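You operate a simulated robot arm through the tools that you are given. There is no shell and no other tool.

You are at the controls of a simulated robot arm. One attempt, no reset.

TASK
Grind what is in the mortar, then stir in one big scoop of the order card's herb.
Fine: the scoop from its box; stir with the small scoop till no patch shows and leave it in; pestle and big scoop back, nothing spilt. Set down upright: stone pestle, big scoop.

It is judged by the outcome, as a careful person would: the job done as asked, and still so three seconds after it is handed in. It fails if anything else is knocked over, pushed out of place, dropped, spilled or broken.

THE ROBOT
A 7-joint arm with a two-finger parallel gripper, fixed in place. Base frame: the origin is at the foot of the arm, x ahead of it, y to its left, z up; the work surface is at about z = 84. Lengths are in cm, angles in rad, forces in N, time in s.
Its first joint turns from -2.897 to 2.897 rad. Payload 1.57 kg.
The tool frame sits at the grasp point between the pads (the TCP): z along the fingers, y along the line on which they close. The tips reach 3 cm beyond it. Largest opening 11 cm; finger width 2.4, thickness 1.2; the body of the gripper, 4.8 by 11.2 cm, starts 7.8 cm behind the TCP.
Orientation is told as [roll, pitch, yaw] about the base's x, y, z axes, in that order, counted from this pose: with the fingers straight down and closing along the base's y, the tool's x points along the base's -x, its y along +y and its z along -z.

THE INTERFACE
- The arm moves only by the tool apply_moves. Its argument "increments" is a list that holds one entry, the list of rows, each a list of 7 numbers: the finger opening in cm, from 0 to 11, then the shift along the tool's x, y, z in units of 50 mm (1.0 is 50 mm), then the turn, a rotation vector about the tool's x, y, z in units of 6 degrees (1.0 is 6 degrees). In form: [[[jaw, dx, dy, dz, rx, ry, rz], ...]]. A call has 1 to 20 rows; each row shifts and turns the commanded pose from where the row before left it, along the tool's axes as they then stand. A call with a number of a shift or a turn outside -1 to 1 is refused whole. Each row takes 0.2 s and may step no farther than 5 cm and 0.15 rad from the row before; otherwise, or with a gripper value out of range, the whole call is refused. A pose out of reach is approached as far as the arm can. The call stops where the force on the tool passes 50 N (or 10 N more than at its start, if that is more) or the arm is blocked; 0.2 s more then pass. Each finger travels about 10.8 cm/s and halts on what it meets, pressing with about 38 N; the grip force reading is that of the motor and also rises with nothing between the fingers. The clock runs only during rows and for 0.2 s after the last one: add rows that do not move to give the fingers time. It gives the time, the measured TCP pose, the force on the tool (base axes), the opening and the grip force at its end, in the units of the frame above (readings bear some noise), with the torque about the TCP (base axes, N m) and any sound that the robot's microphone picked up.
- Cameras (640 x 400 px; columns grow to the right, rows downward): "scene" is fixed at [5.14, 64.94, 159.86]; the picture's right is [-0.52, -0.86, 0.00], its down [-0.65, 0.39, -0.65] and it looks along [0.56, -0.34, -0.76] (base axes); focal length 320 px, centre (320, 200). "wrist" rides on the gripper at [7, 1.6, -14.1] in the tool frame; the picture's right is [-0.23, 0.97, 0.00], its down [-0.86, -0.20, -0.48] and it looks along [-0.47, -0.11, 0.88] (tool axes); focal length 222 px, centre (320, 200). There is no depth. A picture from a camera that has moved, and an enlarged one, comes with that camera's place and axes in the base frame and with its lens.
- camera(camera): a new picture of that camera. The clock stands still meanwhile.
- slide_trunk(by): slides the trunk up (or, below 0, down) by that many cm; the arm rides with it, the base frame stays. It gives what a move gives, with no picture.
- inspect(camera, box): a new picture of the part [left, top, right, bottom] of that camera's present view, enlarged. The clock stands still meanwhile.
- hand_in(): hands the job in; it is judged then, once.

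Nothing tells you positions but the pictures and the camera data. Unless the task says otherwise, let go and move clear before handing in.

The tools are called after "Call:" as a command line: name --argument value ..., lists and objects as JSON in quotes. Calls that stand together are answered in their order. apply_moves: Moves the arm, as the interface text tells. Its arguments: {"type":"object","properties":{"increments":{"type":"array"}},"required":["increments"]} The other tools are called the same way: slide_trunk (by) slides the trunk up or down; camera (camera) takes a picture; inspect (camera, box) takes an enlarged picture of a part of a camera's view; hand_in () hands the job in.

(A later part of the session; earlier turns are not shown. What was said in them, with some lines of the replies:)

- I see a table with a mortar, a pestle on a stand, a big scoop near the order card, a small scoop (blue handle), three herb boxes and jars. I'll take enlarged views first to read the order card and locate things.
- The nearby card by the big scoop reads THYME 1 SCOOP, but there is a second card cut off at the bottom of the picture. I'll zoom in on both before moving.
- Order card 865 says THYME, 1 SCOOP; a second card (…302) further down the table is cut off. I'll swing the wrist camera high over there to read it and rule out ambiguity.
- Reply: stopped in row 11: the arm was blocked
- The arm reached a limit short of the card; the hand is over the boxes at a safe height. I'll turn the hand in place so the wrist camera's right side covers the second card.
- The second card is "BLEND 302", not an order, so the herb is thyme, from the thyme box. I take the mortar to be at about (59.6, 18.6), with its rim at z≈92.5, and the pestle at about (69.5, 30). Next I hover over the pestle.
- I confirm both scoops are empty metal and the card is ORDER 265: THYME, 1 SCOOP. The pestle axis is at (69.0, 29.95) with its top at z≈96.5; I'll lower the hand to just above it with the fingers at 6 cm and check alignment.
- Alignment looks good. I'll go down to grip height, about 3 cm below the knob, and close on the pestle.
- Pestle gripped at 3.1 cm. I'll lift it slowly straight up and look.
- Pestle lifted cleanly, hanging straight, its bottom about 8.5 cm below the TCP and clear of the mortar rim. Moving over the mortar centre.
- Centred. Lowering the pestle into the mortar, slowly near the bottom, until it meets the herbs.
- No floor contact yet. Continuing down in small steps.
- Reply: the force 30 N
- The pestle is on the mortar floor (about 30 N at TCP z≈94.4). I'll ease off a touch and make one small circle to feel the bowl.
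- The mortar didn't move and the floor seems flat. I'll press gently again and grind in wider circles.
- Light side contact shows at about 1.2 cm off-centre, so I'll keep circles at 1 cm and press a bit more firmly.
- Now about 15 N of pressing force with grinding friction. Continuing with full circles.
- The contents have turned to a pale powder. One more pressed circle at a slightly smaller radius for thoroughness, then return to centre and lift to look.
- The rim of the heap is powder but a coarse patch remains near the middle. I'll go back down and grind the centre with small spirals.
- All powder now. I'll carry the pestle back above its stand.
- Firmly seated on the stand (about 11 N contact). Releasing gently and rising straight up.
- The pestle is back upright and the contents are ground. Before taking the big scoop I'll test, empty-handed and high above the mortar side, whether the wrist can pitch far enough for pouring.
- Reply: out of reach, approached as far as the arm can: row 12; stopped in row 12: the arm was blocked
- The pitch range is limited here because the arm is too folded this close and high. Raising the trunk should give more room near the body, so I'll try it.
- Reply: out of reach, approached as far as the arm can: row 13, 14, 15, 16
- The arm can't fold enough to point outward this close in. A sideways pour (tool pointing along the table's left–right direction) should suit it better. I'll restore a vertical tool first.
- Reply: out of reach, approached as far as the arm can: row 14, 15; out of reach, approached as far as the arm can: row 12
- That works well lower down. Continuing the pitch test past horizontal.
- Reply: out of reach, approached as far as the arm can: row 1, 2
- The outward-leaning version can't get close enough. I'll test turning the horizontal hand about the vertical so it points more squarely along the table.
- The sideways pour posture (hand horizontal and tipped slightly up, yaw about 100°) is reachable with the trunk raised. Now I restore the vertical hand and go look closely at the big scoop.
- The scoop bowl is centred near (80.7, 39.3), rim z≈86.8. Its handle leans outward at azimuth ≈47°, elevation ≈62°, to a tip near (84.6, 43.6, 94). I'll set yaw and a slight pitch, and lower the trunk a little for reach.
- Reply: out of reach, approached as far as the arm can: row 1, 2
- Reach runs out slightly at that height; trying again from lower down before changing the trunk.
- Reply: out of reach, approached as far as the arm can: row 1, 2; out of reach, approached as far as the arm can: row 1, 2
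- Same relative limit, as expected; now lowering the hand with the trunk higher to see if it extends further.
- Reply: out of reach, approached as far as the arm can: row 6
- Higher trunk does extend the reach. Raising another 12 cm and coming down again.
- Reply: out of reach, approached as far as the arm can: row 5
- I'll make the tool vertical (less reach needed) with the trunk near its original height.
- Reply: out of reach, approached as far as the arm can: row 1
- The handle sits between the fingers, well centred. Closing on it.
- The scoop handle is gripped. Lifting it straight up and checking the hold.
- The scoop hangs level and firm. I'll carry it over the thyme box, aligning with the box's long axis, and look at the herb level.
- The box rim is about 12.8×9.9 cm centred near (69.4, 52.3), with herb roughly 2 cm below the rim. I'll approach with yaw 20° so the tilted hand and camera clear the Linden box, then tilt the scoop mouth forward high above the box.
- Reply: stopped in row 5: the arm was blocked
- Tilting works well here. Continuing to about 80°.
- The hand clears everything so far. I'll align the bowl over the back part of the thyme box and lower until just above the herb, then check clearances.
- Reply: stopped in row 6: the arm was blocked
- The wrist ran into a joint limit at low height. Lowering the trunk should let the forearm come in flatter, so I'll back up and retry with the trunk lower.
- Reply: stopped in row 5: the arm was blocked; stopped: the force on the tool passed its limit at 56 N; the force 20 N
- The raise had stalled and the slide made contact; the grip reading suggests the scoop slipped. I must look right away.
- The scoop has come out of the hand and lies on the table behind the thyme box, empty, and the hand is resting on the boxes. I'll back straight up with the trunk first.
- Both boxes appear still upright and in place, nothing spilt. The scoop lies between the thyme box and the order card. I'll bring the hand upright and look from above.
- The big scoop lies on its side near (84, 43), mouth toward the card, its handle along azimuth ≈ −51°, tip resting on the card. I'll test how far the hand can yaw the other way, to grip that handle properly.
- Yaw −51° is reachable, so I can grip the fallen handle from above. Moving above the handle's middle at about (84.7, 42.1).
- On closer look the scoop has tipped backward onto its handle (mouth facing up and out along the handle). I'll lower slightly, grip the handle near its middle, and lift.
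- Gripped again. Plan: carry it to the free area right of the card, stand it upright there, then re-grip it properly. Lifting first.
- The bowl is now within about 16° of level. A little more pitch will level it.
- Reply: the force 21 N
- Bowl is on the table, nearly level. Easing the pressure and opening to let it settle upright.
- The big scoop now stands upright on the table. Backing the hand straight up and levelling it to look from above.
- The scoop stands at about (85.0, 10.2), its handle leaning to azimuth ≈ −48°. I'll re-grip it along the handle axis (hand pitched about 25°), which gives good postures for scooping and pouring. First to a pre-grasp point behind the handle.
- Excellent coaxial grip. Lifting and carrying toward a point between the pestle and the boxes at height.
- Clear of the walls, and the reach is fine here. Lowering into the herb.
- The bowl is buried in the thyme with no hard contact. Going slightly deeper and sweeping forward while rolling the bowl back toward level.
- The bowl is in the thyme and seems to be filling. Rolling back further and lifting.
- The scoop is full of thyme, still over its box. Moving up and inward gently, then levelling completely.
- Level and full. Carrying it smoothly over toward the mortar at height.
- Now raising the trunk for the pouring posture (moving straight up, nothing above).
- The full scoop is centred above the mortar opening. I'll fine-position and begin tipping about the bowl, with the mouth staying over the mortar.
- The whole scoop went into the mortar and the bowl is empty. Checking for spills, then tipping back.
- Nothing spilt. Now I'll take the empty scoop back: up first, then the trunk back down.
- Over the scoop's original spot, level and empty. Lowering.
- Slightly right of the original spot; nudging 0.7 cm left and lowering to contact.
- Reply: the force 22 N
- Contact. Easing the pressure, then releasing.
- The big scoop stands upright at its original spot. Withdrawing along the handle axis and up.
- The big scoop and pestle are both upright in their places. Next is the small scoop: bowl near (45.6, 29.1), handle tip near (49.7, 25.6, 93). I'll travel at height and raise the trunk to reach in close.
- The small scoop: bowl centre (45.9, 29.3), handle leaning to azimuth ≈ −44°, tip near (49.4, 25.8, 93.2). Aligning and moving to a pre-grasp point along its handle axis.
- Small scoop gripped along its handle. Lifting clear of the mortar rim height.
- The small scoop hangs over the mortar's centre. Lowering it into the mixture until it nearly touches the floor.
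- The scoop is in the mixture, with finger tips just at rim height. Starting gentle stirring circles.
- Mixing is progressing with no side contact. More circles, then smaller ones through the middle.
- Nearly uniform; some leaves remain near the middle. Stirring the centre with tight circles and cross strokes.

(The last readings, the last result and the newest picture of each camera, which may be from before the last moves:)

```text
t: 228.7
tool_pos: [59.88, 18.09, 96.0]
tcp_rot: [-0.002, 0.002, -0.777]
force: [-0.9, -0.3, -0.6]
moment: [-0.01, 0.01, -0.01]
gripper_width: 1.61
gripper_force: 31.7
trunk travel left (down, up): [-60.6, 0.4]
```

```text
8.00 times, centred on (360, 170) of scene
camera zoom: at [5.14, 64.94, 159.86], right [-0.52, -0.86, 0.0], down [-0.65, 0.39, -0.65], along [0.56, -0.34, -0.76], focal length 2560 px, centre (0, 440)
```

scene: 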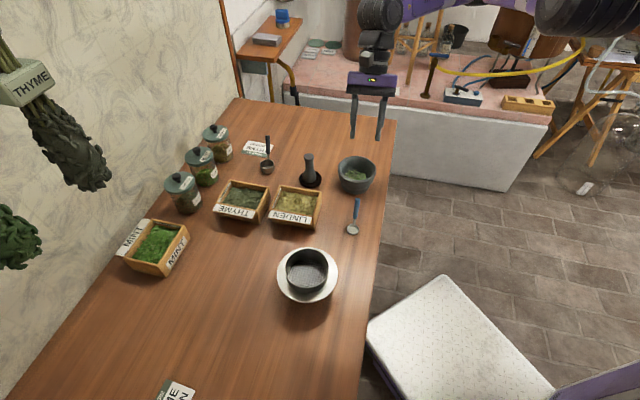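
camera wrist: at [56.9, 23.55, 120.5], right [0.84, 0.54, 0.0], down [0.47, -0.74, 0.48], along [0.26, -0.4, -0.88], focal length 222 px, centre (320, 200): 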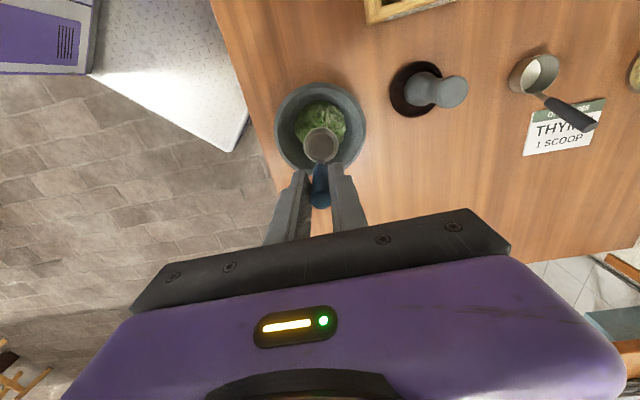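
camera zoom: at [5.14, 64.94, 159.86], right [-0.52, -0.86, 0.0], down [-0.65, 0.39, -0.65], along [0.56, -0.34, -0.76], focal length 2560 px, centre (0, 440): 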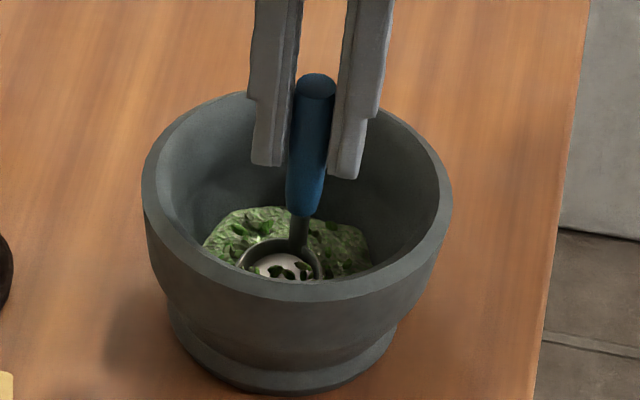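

The thyme clumps are gone; some dark flecks are still distributed in it. I'll stir several more rounds and compare.

Call:
apply_moves --increments '[[[0.3, 0.1, 0, 0, 0, 0, 0], [0.3, 0.1, 0, 0, 0, 0, 0], [0.3, -0.032, -0.12, 0, 0, 0, 0], [0.3, -0.088, -0.088, 0, 0, 0, 0], [0.3, -0.12, -0.032, 0, 0, 0, 0], [0.3, -0.12, 0.032, 0, 0, 0, 0], [0.3, -0.088, 0.088, 0, 0, 0, 0], [0.3, -0.032, 0.12, 0, 0, 0, 0], [0.3, 0.032, 0.12, 0, 0, 0, 0], [0.3, 0.088, 0.088, 0, 0, 0, 0], [0.3, 0.12, 0.032, 0, 0, 0, 0], [0.3, 0.12, -0.032, 0, 0, 0, 0], [0.3, 0.088, -0.088, 0, 0, 0, 0], [0.3, 0.032, -0.12, 0, 0, 0, 0], [0.3, -0.1, 0, 0, 0, 0, 0]]]'

Call:
apply_moves --increments '[[[0.3, -0.037, 0.088, 0, 0, 0, 0], [0.3, -0.088, 0.037, 0, 0, 0, 0], [0.3, -0.088, -0.037, 0, 0, 0, 0], [0.3, -0.037, -0.088, 0, 0, 0, 0], [0.3, 0.037, -0.088, 0, 0, 0, 0], [0.3, 0.088, -0.037, 0, 0, 0, 0], [0.3, 0.088, 0.037, 0, 0, 0, 0], [0.3, 0.037, 0.088, 0, 0, 0, 0], [0.3, -0.037, 0.088, 0, 0, 0, 0], [0.3, -0.088, 0.037, 0, 0, 0, 0], [0.3, -0.088, -0.037, 0, 0, 0, 0], [0.3, -0.037, -0.088, 0, 0, 0, 0], [0.3, 0.037, -0.088, 0, 0, 0, 0], [0.3, 0.088, -0.037, 0, 0, 0, 0], [0.3, 0.088, 0.037, 0, 0, 0, 0], [0.3, 0.037, 0.088, 0, 0, 0, 0]]]'

Call:
inspect --camera "wrist" --box '[260, 90, 380, 200]'

Call:
inspect --camera "scene" --box '[330, 145, 390, 195]'

```text
t: 231.8
tool_pos: [59.48, 18.57, 95.97]
tcp_rot: [0.0, 0.002, -0.774]
force: [-0.3, -0.3, -0.5]
moment: [-0.01, 0.04, -0.02]
gripper_width: 1.64
gripper_force: 31.2
trunk travel left (down, up): [-60.6, 0.4]
```

```text
t: 235.2
tool_pos: [59.67, 18.62, 96.01]
tcp_rot: [-0.001, 0.0, -0.774]
force: [1.1, 0.8, -0.9]
moment: [-0.02, -0.01, -0.02]
gripper_width: 1.62
gripper_force: 31.8
trunk travel left (down, up): [-60.6, 0.4]
```

```text
3.64 times, centred on (320, 145) of wrist
camera zoom: at [55.73, 24.68, 110.1], right [0.84, 0.54, 0.0], down [0.47, -0.74, 0.48], along [0.26, -0.4, -0.88], focal length 808 px, centre (320, 400)
```

zoom: 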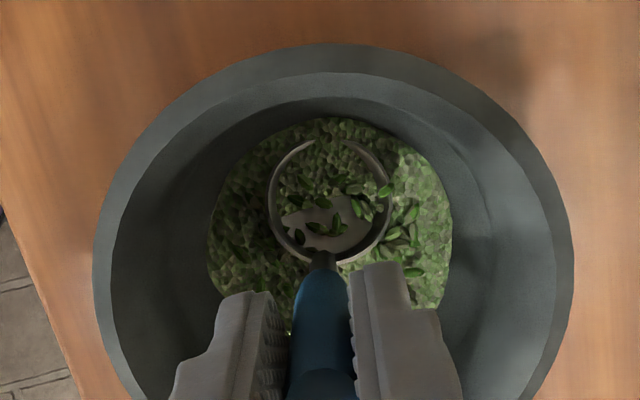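

```text
8.00 times, centred on (360, 170) of scene
camera zoom: at [5.14, 64.94, 159.86], right [-0.52, -0.86, 0.0], down [-0.65, 0.39, -0.65], along [0.56, -0.34, -0.76], focal length 2560 px, centre (0, 440)
```

zoom: 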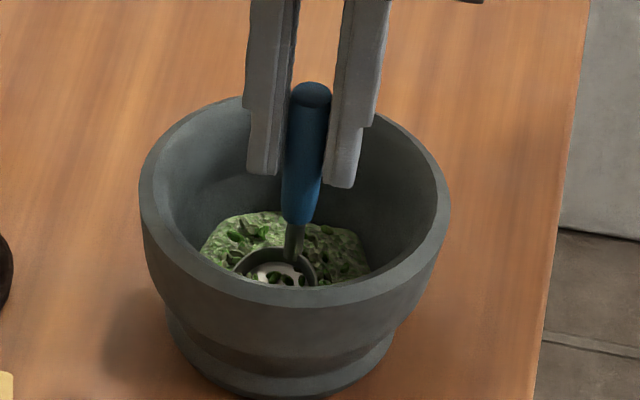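

The mix looks even from here. I'll rotate the scoop about its handle (which also stirs the other side) so the camera sees the part hidden by the fingers.

Call:
apply_moves --increments '[[[0.3, 0, 0, 0, 0, 0, -1], [0.3, 0, 0, 0, 0, 0, -1], [0.3, 0, 0, 0, 0, 0, -1], [0.3, 0, 0, 0, 0, 0, -1], [0.3, 0, 0, 0, 0, 0, -1], [0.3, 0, 0, 0, 0, 0, -1], [0.3, 0, 0, 0, 0, 0, -1], [0.3, 0, 0, 0, 0, 0, -1], [0.3, 0, 0, 0, 0, 0, -1], [0.3, 0, 0, 0, 0, 0, -1], [0.3, 0, 0, 0, 0, 0, -1], [0.3, 0, 0, 0, 0, 0, -1], [0.3, 0, 0, 0, 0, 0, -1], [0.3, 0, 0, 0, 0, 0, -1], [0.3, 0, 0, 0, 0, 0, 0]]]'

Call:
inspect --camera "wrist" --box '[260, 90, 380, 200]'

Call:
inspect --camera "scene" --box '[330, 145, 390, 195]'

```text
t: 238.4
tool_pos: [59.56, 18.54, 95.94]
tcp_rot: [0.0, 0.002, 0.693]
force: [-0.4, -0.5, -0.1]
moment: [0.01, 0.0, -0.01]
gripper_width: 1.63
gripper_force: 31.5
trunk travel left (down, up): [-60.6, 0.4]
```

```text
3.64 times, centred on (320, 145) of wrist
camera zoom: at [53.16, 15.42, 110.13], right [-0.45, 0.89, 0.0], down [0.79, 0.39, 0.48], along [0.43, 0.21, -0.88], focal length 808 px, centre (320, 400)
```

zoom: 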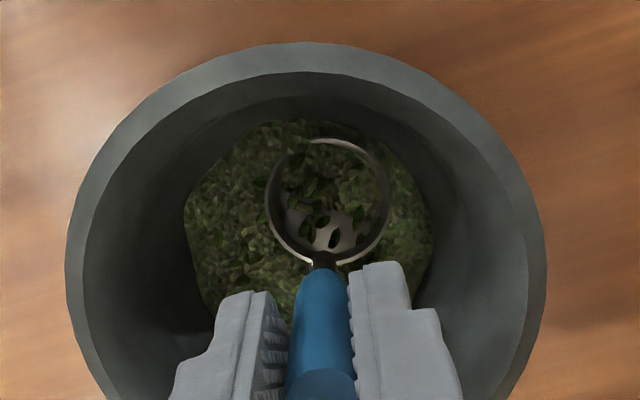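

```text
8.00 times, centred on (360, 170) of scene
camera zoom: at [5.14, 64.94, 159.86], right [-0.52, -0.86, 0.0], down [-0.65, 0.39, -0.65], along [0.56, -0.34, -0.76], focal length 2560 px, centre (0, 440)
```

zoom: 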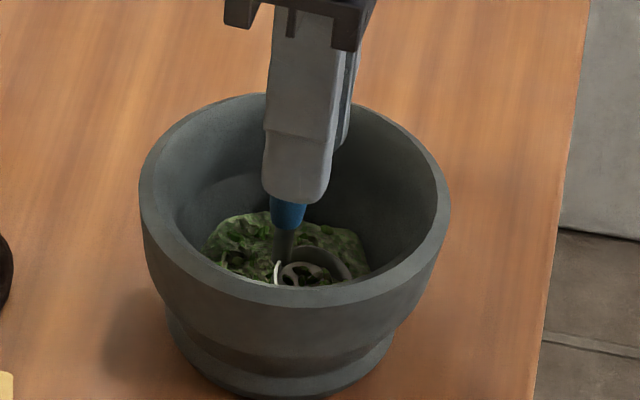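

Even here too. A couple more circles in this orientation for good measure.

Call:
apply_moves --increments '[[[0.3, 0.06, 0, 0, 0, 0, 0], [0.3, -0.027, 0.1, 0, 0, 0, 0], [0.3, -0.073, 0.073, 0, 0, 0, 0], [0.3, -0.1, 0.027, 0, 0, 0, 0], [0.3, -0.1, -0.027, 0, 0, 0, 0], [0.3, -0.073, -0.073, 0, 0, 0, 0], [0.3, -0.027, -0.1, 0, 0, 0, 0], [0.3, 0.027, -0.1, 0, 0, 0, 0], [0.3, 0.073, -0.073, 0, 0, 0, 0], [0.3, 0.1, -0.027, 0, 0, 0, 0], [0.3, 0.1, 0.027, 0, 0, 0, 0], [0.3, 0.073, 0.073, 0, 0, 0, 0], [0.3, 0.027, 0.1, 0, 0, 0, 0], [0.3, -0.1, 0, 0, 0, 0, 0]]]'

Call:
apply_moves --increments '[[[0.3, -0.035, 0.085, 0, 0, 0, 0], [0.3, -0.085, 0.035, 0, 0, 0, 0], [0.3, -0.085, -0.035, 0, 0, 0, 0], [0.3, -0.035, -0.085, 0, 0, 0, 0], [0.3, 0.035, -0.085, 0, 0, 0, 0], [0.3, 0.085, -0.035, 0, 0, 0, 0], [0.3, 0.085, 0.035, 0, 0, 0, 0], [0.3, 0.035, 0.085, 0, 0, 0, 0], [0.3, -0.12, 0, 0, 0, 0, 0], [0.3, 0, 0, 0, 0, 0, 0]]]'

Call:
inspect --camera "wrist" --box '[260, 90, 380, 200]'

Call:
inspect --camera "scene" --box '[330, 145, 390, 195]'

```text
t: 241.4
tool_pos: [59.76, 18.71, 95.91]
tcp_rot: [-0.001, 0.002, 0.69]
force: [-1.0, -0.2, 0.4]
moment: [-0.03, -0.01, 0.03]
gripper_width: 1.62
gripper_force: 31.9
trunk travel left (down, up): [-60.6, 0.4]
```

```text
t: 243.7
tool_pos: [60.27, 19.08, 96.08]
tcp_rot: [-0.001, 0.002, 0.692]
force: [0.5, -0.2, -1.2]
moment: [-0.02, -0.02, -0.02]
gripper_width: 1.6
gripper_force: 32.0
trunk travel left (down, up): [-60.6, 0.4]
```

```text
3.64 times, centred on (320, 145) of wrist
camera zoom: at [53.78, 15.92, 110.19], right [-0.45, 0.9, 0.0], down [0.79, 0.39, 0.48], along [0.43, 0.21, -0.88], focal length 808 px, centre (320, 400)
```

zoom: 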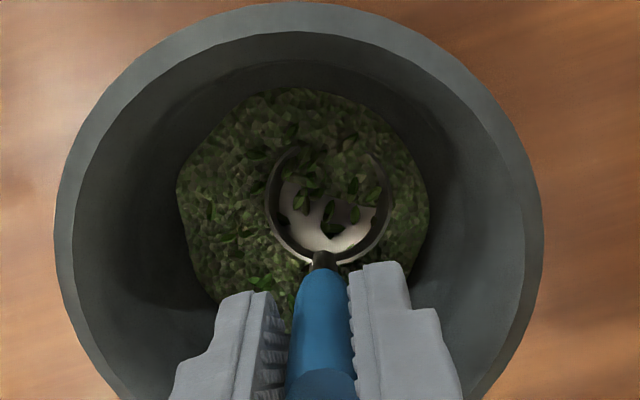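

```text
8.00 times, centred on (360, 170) of scene
camera zoom: at [5.14, 64.94, 159.86], right [-0.52, -0.86, 0.0], down [-0.65, 0.39, -0.65], along [0.56, -0.34, -0.76], focal length 2560 px, centre (0, 440)
```

zoom: 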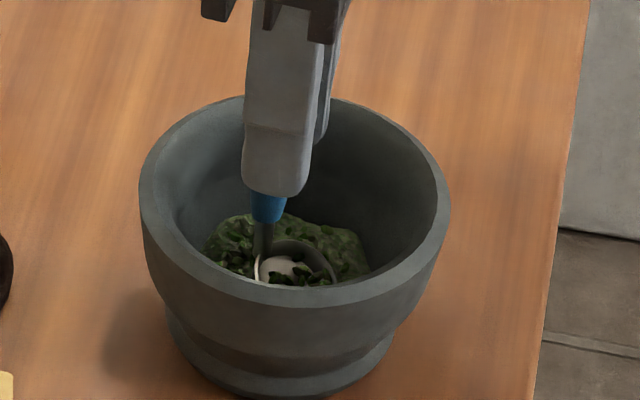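

The mixture is uniform, no thyme patch left. Now I'll level the small scoop so its bowl sits flat on the mortar floor with the handle leaning inside the rim, ready to let go.

Call:
apply_moves --increments '[[[0.3, -0.116, 0, 0.068, 0, 0.846, 0], [0.3, -0.116, 0, 0.068, 0, 0.846, 0], [0.3, -0.116, 0, 0.068, 0, 0.846, 0], [0.3, -0.116, 0, 0.068, 0, 0.846, 0], [0.3, -0.116, 0, 0.068, 0, 0.846, 0], [0.3, 0, 0, 0, 0, 0, 0]]]'

Call:
inspect --camera "wrist" --box '[240, 70, 400, 230]'

Call:
inspect --camera "scene" --box '[320, 130, 400, 200]'

```text
t: 245.1
tool_pos: [62.31, 20.76, 93.78]
tcp_rot: [0.0, 0.446, 0.693]
force: [5.9, 2.8, 3.3]
moment: [0.2, -0.32, -0.01]
gripper_width: 1.62
gripper_force: 31.8
trunk travel left (down, up): [-60.6, 0.4]
```

```text
2.50 times, centred on (320, 150) of wrist
camera zoom: at [60.99, 21.9, 109.58], right [-0.46, 0.88, -0.1], down [0.88, 0.47, 0.06], along [0.1, -0.06, -0.99], focal length 555 px, centre (320, 325)
```

zoom: 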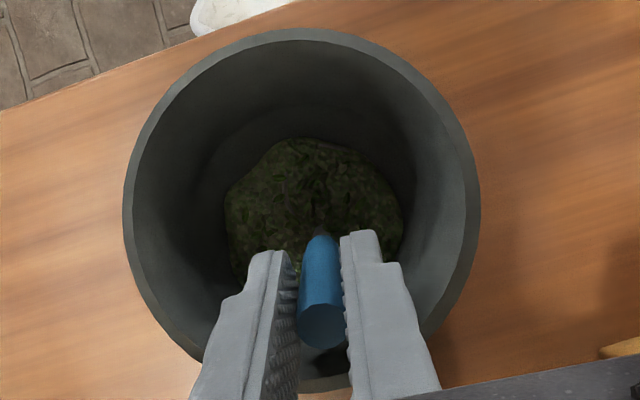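

```text
5.71 times, centred on (360, 165) of scene
camera zoom: at [5.14, 64.94, 159.86], right [-0.52, -0.86, 0.0], down [-0.65, 0.39, -0.65], along [0.56, -0.34, -0.76], focal length 1828 px, centre (91, 400)
```

zoom: 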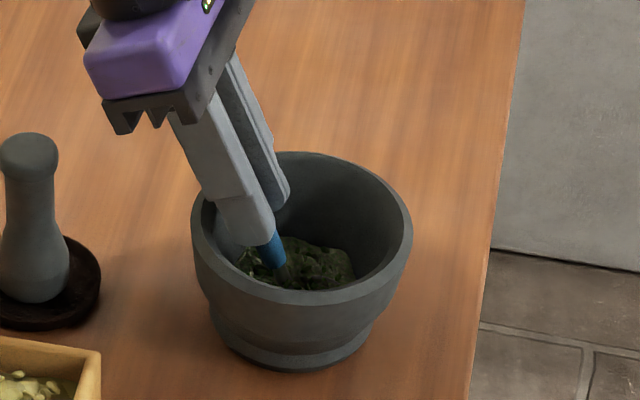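

Call:
apply_moves --increments '[[[0.3, -0.045, 0, -0.021, 0, 0, 0], [0.3, 0, 0, 0, 0, 0, 0]]]'

```text
t: 245.7
tool_pos: [62.3, 20.84, 93.81]
tcp_rot: [0.001, 0.447, 0.691]
force: [-0.9, -0.9, 2.7]
moment: [-0.13, 0.22, 0.03]
gripper_width: 1.63
gripper_force: 31.0
trunk travel left (down, up): [-60.6, 0.4]
```

Resting lightly on the floor with no side load. Opening just enough to free the handle.

Call:
apply_moves --increments '[[[1.8, 0, 0, 0, 0, 0, 0], [2.1, 0, 0, 0, 0, 0, 0], [2.5, 0, 0, 0, 0, 0, 0], [2.5, 0, 0, 0, 0, 0, 0], [2.5, 0, 0, 0, 0, 0, 0]]]'

Call:
inspect --camera "wrist" --box '[240, 70, 400, 230]'

Call:
inspect --camera "scene" --box '[320, 130, 400, 200]'

```text
t: 246.8
tool_pos: [62.41, 20.9, 93.76]
tcp_rot: [0.0, 0.445, 0.691]
force: [-0.3, -0.3, 0.6]
moment: [-0.01, 0.01, 0.01]
gripper_width: 2.46
gripper_force: 0.1
trunk travel left (down, up): [-60.6, 0.4]
```

```text
2.50 times, centred on (320, 150) of wrist
camera zoom: at [61.13, 22.04, 109.56], right [-0.46, 0.88, -0.1], down [0.88, 0.47, 0.06], along [0.1, -0.06, -0.99], focal length 555 px, centre (320, 325)
```

zoom: 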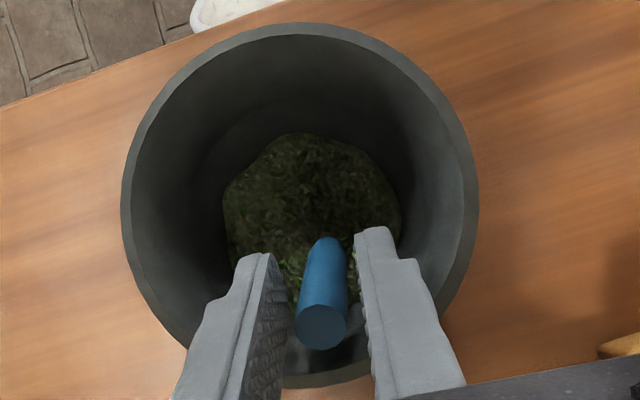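

```text
5.71 times, centred on (360, 165) of scene
camera zoom: at [5.14, 64.94, 159.86], right [-0.52, -0.86, 0.0], down [-0.65, 0.39, -0.65], along [0.56, -0.34, -0.76], focal length 1828 px, centre (91, 400)
```

zoom: 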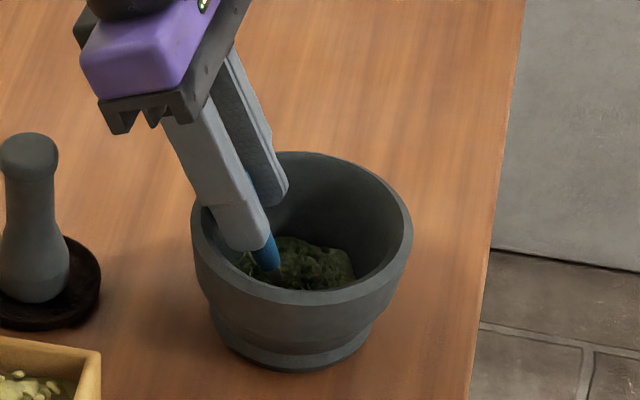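

The scoop stays leaning in the mortar by itself. Withdrawing straight back along the handle axis.

Call:
apply_moves --increments '[[[2.5, 0, 0, -0.2, 0, 0, 0], [2.5, 0, 0, -0.4, 0, 0, 0], [2.5, 0, 0, -0.6, 0, 0, 0], [2.5, 0, 0, -0.8, 0, 0, 0], [2.5, 0, 0, -0.8, 0, 0, 0], [2.5, 0, 0, 0, 0, 0, 0]]]'

Call:
camera --camera "wrist"

Call:
inspect --camera "wrist" --box '[260, 80, 380, 200]'

Call:
inspect --camera "scene" --box '[320, 130, 400, 200]'

```text
t: 248.2
tool_pos: [66.99, 24.64, 106.36]
tcp_rot: [0.0, 0.444, 0.69]
force: [-0.1, -0.1, 0.1]
moment: [-0.02, 0.05, -0.04]
gripper_width: 2.47
gripper_force: 0.0
trunk travel left (down, up): [-60.6, 0.4]
```

```text
taken
camera wrist: at [65.86, 25.85, 122.24], right [-0.46, 0.88, -0.1], down [0.88, 0.47, 0.06], along [0.1, -0.06, -0.99], focal length 222 px, centre (320, 200)
```

wrist: 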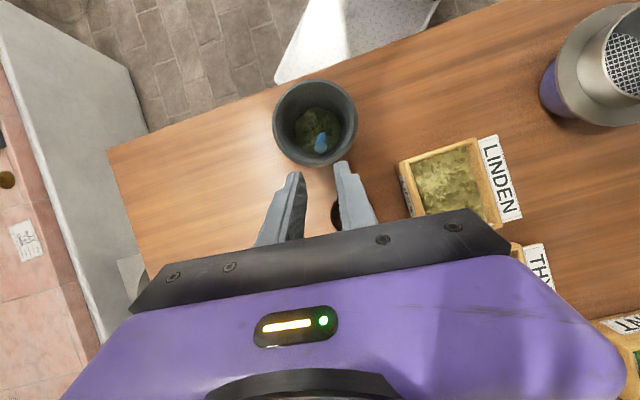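

```text
3.33 times, centred on (320, 140) of wrist
camera zoom: at [65.86, 25.85, 122.24], right [-0.46, 0.88, -0.1], down [0.88, 0.47, 0.06], along [0.1, -0.06, -0.99], focal length 740 px, centre (320, 400)
```

zoom: 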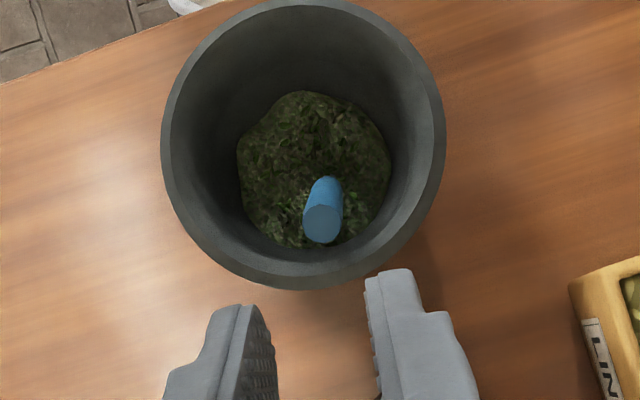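

```text
5.71 times, centred on (360, 165) of scene
camera zoom: at [5.14, 64.94, 159.86], right [-0.52, -0.86, 0.0], down [-0.65, 0.39, -0.65], along [0.56, -0.34, -0.76], focal length 1828 px, centre (91, 400)
```

zoom: 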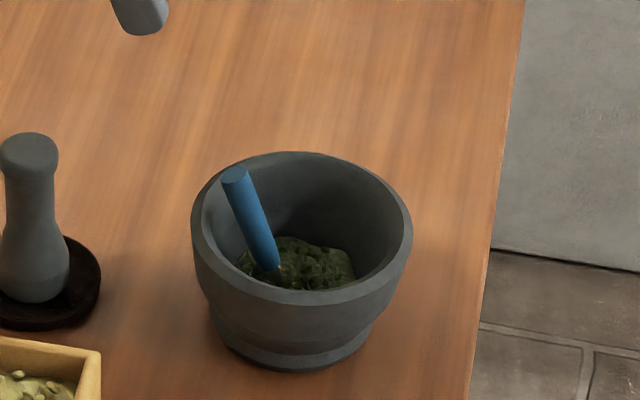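

The small scoop rests in the mortar. Moving the arm up and away, then a final check of everything.

Call:
apply_moves --increments '[[[2.5, 0.34, 0, -0.72, 0, 0, 0], [2.5, 0.34, 0, -0.72, 0, 0, 0], [2.5, 0.34, 0, -0.72, 0, 0, 0], [2.5, -0.6, -0.5, -0.3, 0, 0, 0], [2.5, -0.6, -0.5, -0.3, 0, 0, 0], [2.5, 0, 0, 0, 0, 0, 0]]]'

Call:
camera --camera "scene"

Call:
inspect --camera "scene" --box '[330, 145, 390, 195]'

Call:
inspect --camera "scene" --box '[200, 120, 400, 250]'

Call:
camera --camera "wrist"

```text
t: 249.7
tool_pos: [75.35, 24.91, 118.48]
tcp_rot: [0.0, 0.444, 0.692]
force: [0.9, -1.1, 0.1]
moment: [-0.03, -0.01, 0.0]
gripper_width: 2.47
gripper_force: 0.0
trunk travel left (down, up): [-60.6, 0.4]
```

```text
taken
```

scene: 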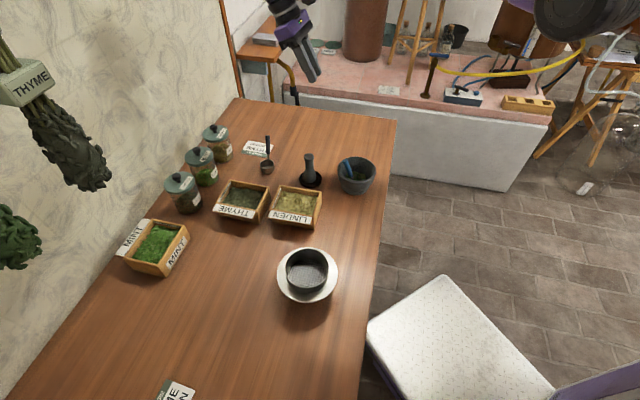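

```text
8.00 times, centred on (360, 170) of scene
camera zoom: at [5.14, 64.94, 159.86], right [-0.52, -0.86, 0.0], down [-0.65, 0.39, -0.65], along [0.56, -0.34, -0.76], focal length 2560 px, centre (0, 440)
```

zoom: 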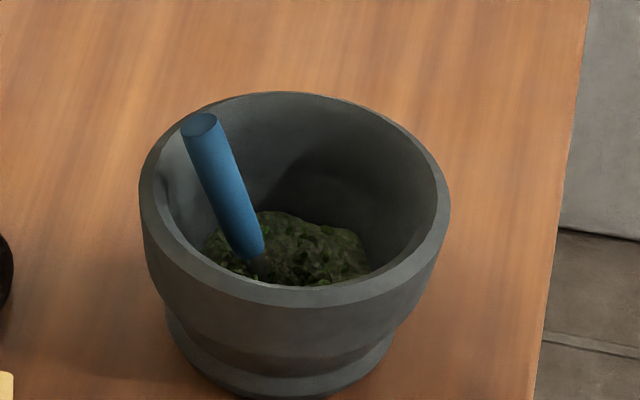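

```text
3.08 times, centred on (300, 185) of scene
camera zoom: at [5.14, 64.94, 159.86], right [-0.52, -0.86, 0.0], down [-0.65, 0.39, -0.65], along [0.56, -0.34, -0.76], focal length 984 px, centre (382, 246)
```

zoom: 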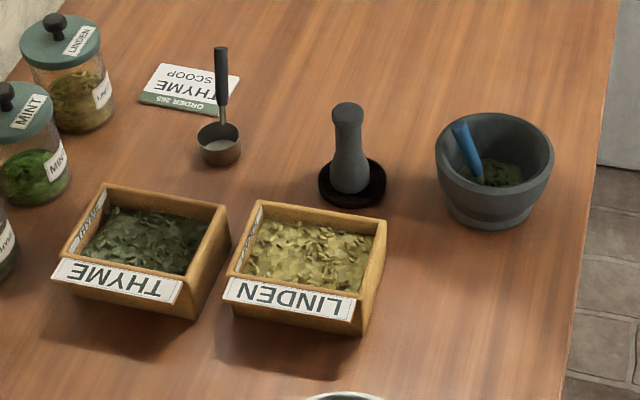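

```text
taken
camera wrist: at [74.18, 26.07, 134.24], right [-0.46, 0.88, -0.1], down [0.88, 0.47, 0.06], along [0.1, -0.06, -0.99], focal length 222 px, centre (320, 200)
```

wrist: 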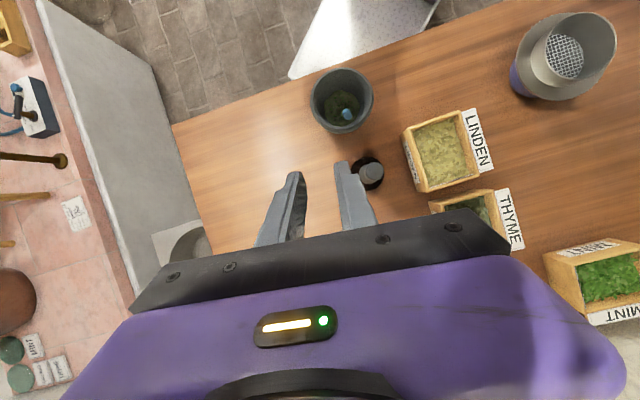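

Call:
inspect --camera "wrist" --box '[305, 60, 385, 140]'

Call:
inspect --camera "scene" --box '[200, 170, 340, 240]'

```text
5.00 times, centred on (345, 100) of wrist
camera zoom: at [74.18, 26.07, 134.24], right [-0.46, 0.88, -0.1], down [0.88, 0.47, 0.06], along [0.1, -0.06, -0.99], focal length 1111 px, centre (195, 700)
```

zoom: 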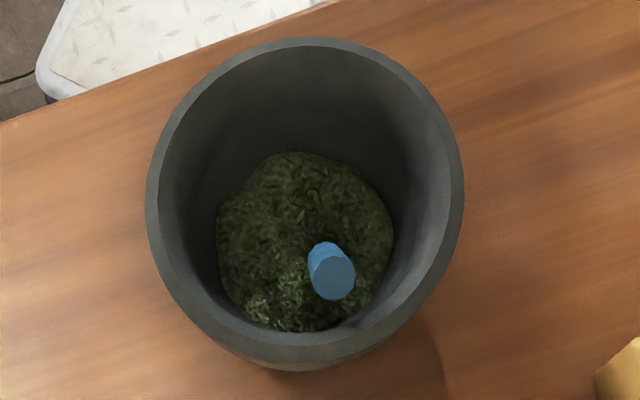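

```text
4.57 times, centred on (270, 205) of scene
camera zoom: at [5.14, 64.94, 159.86], right [-0.52, -0.86, 0.0], down [-0.65, 0.39, -0.65], along [0.56, -0.34, -0.76], focal length 1463 px, centre (549, 177)
```

zoom: 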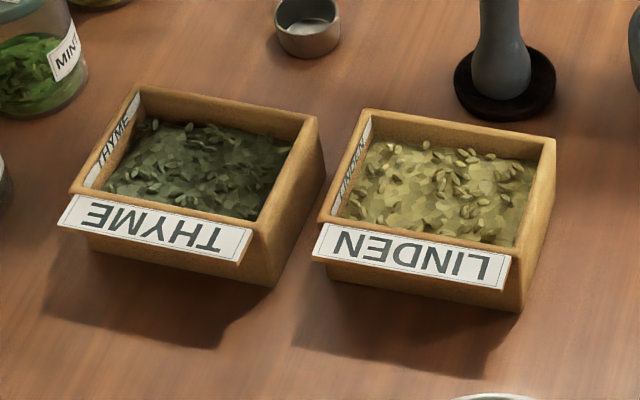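

The mixture is even, with the small scoop left in the mortar. The pestle and big scoop stand upright in their places, nothing is spilt, and the arm is clear. Two things did go wrong on the way: I dropped the empty big scoop once and recovered it, and a bump shifted the Linden box by a few millimetres. Handing in now.

Call:
hand_in

```text
The job is handed in.
```

The job is handed in. The mortar's contents are ground to powder and one big scoop of thyme, the herb on order card 265, is stirred in until no patch shows. The thyme came from its box, and I saw nothing spilt.

- **Small scoop:** left in the mortar, leaning inside the rim.
- **Pestle:** back upright on its stand.
- **Big scoop:** back upright on its original spot, but its handle now leans about 85° away from where it pointed at the start.

Two things went wrong along the way:

- **Dropped scoop:** while lowering the trunk I pressed the hand onto the thyme and Linden boxes. The big scoop, still empty, was knocked out of the gripper and fell over. I stood it up again and used it for the thyme.
- **Shifted box:** the same bump moved the Linden box by about half a centimetre. It stayed upright and spilt nothing, and I left it there.
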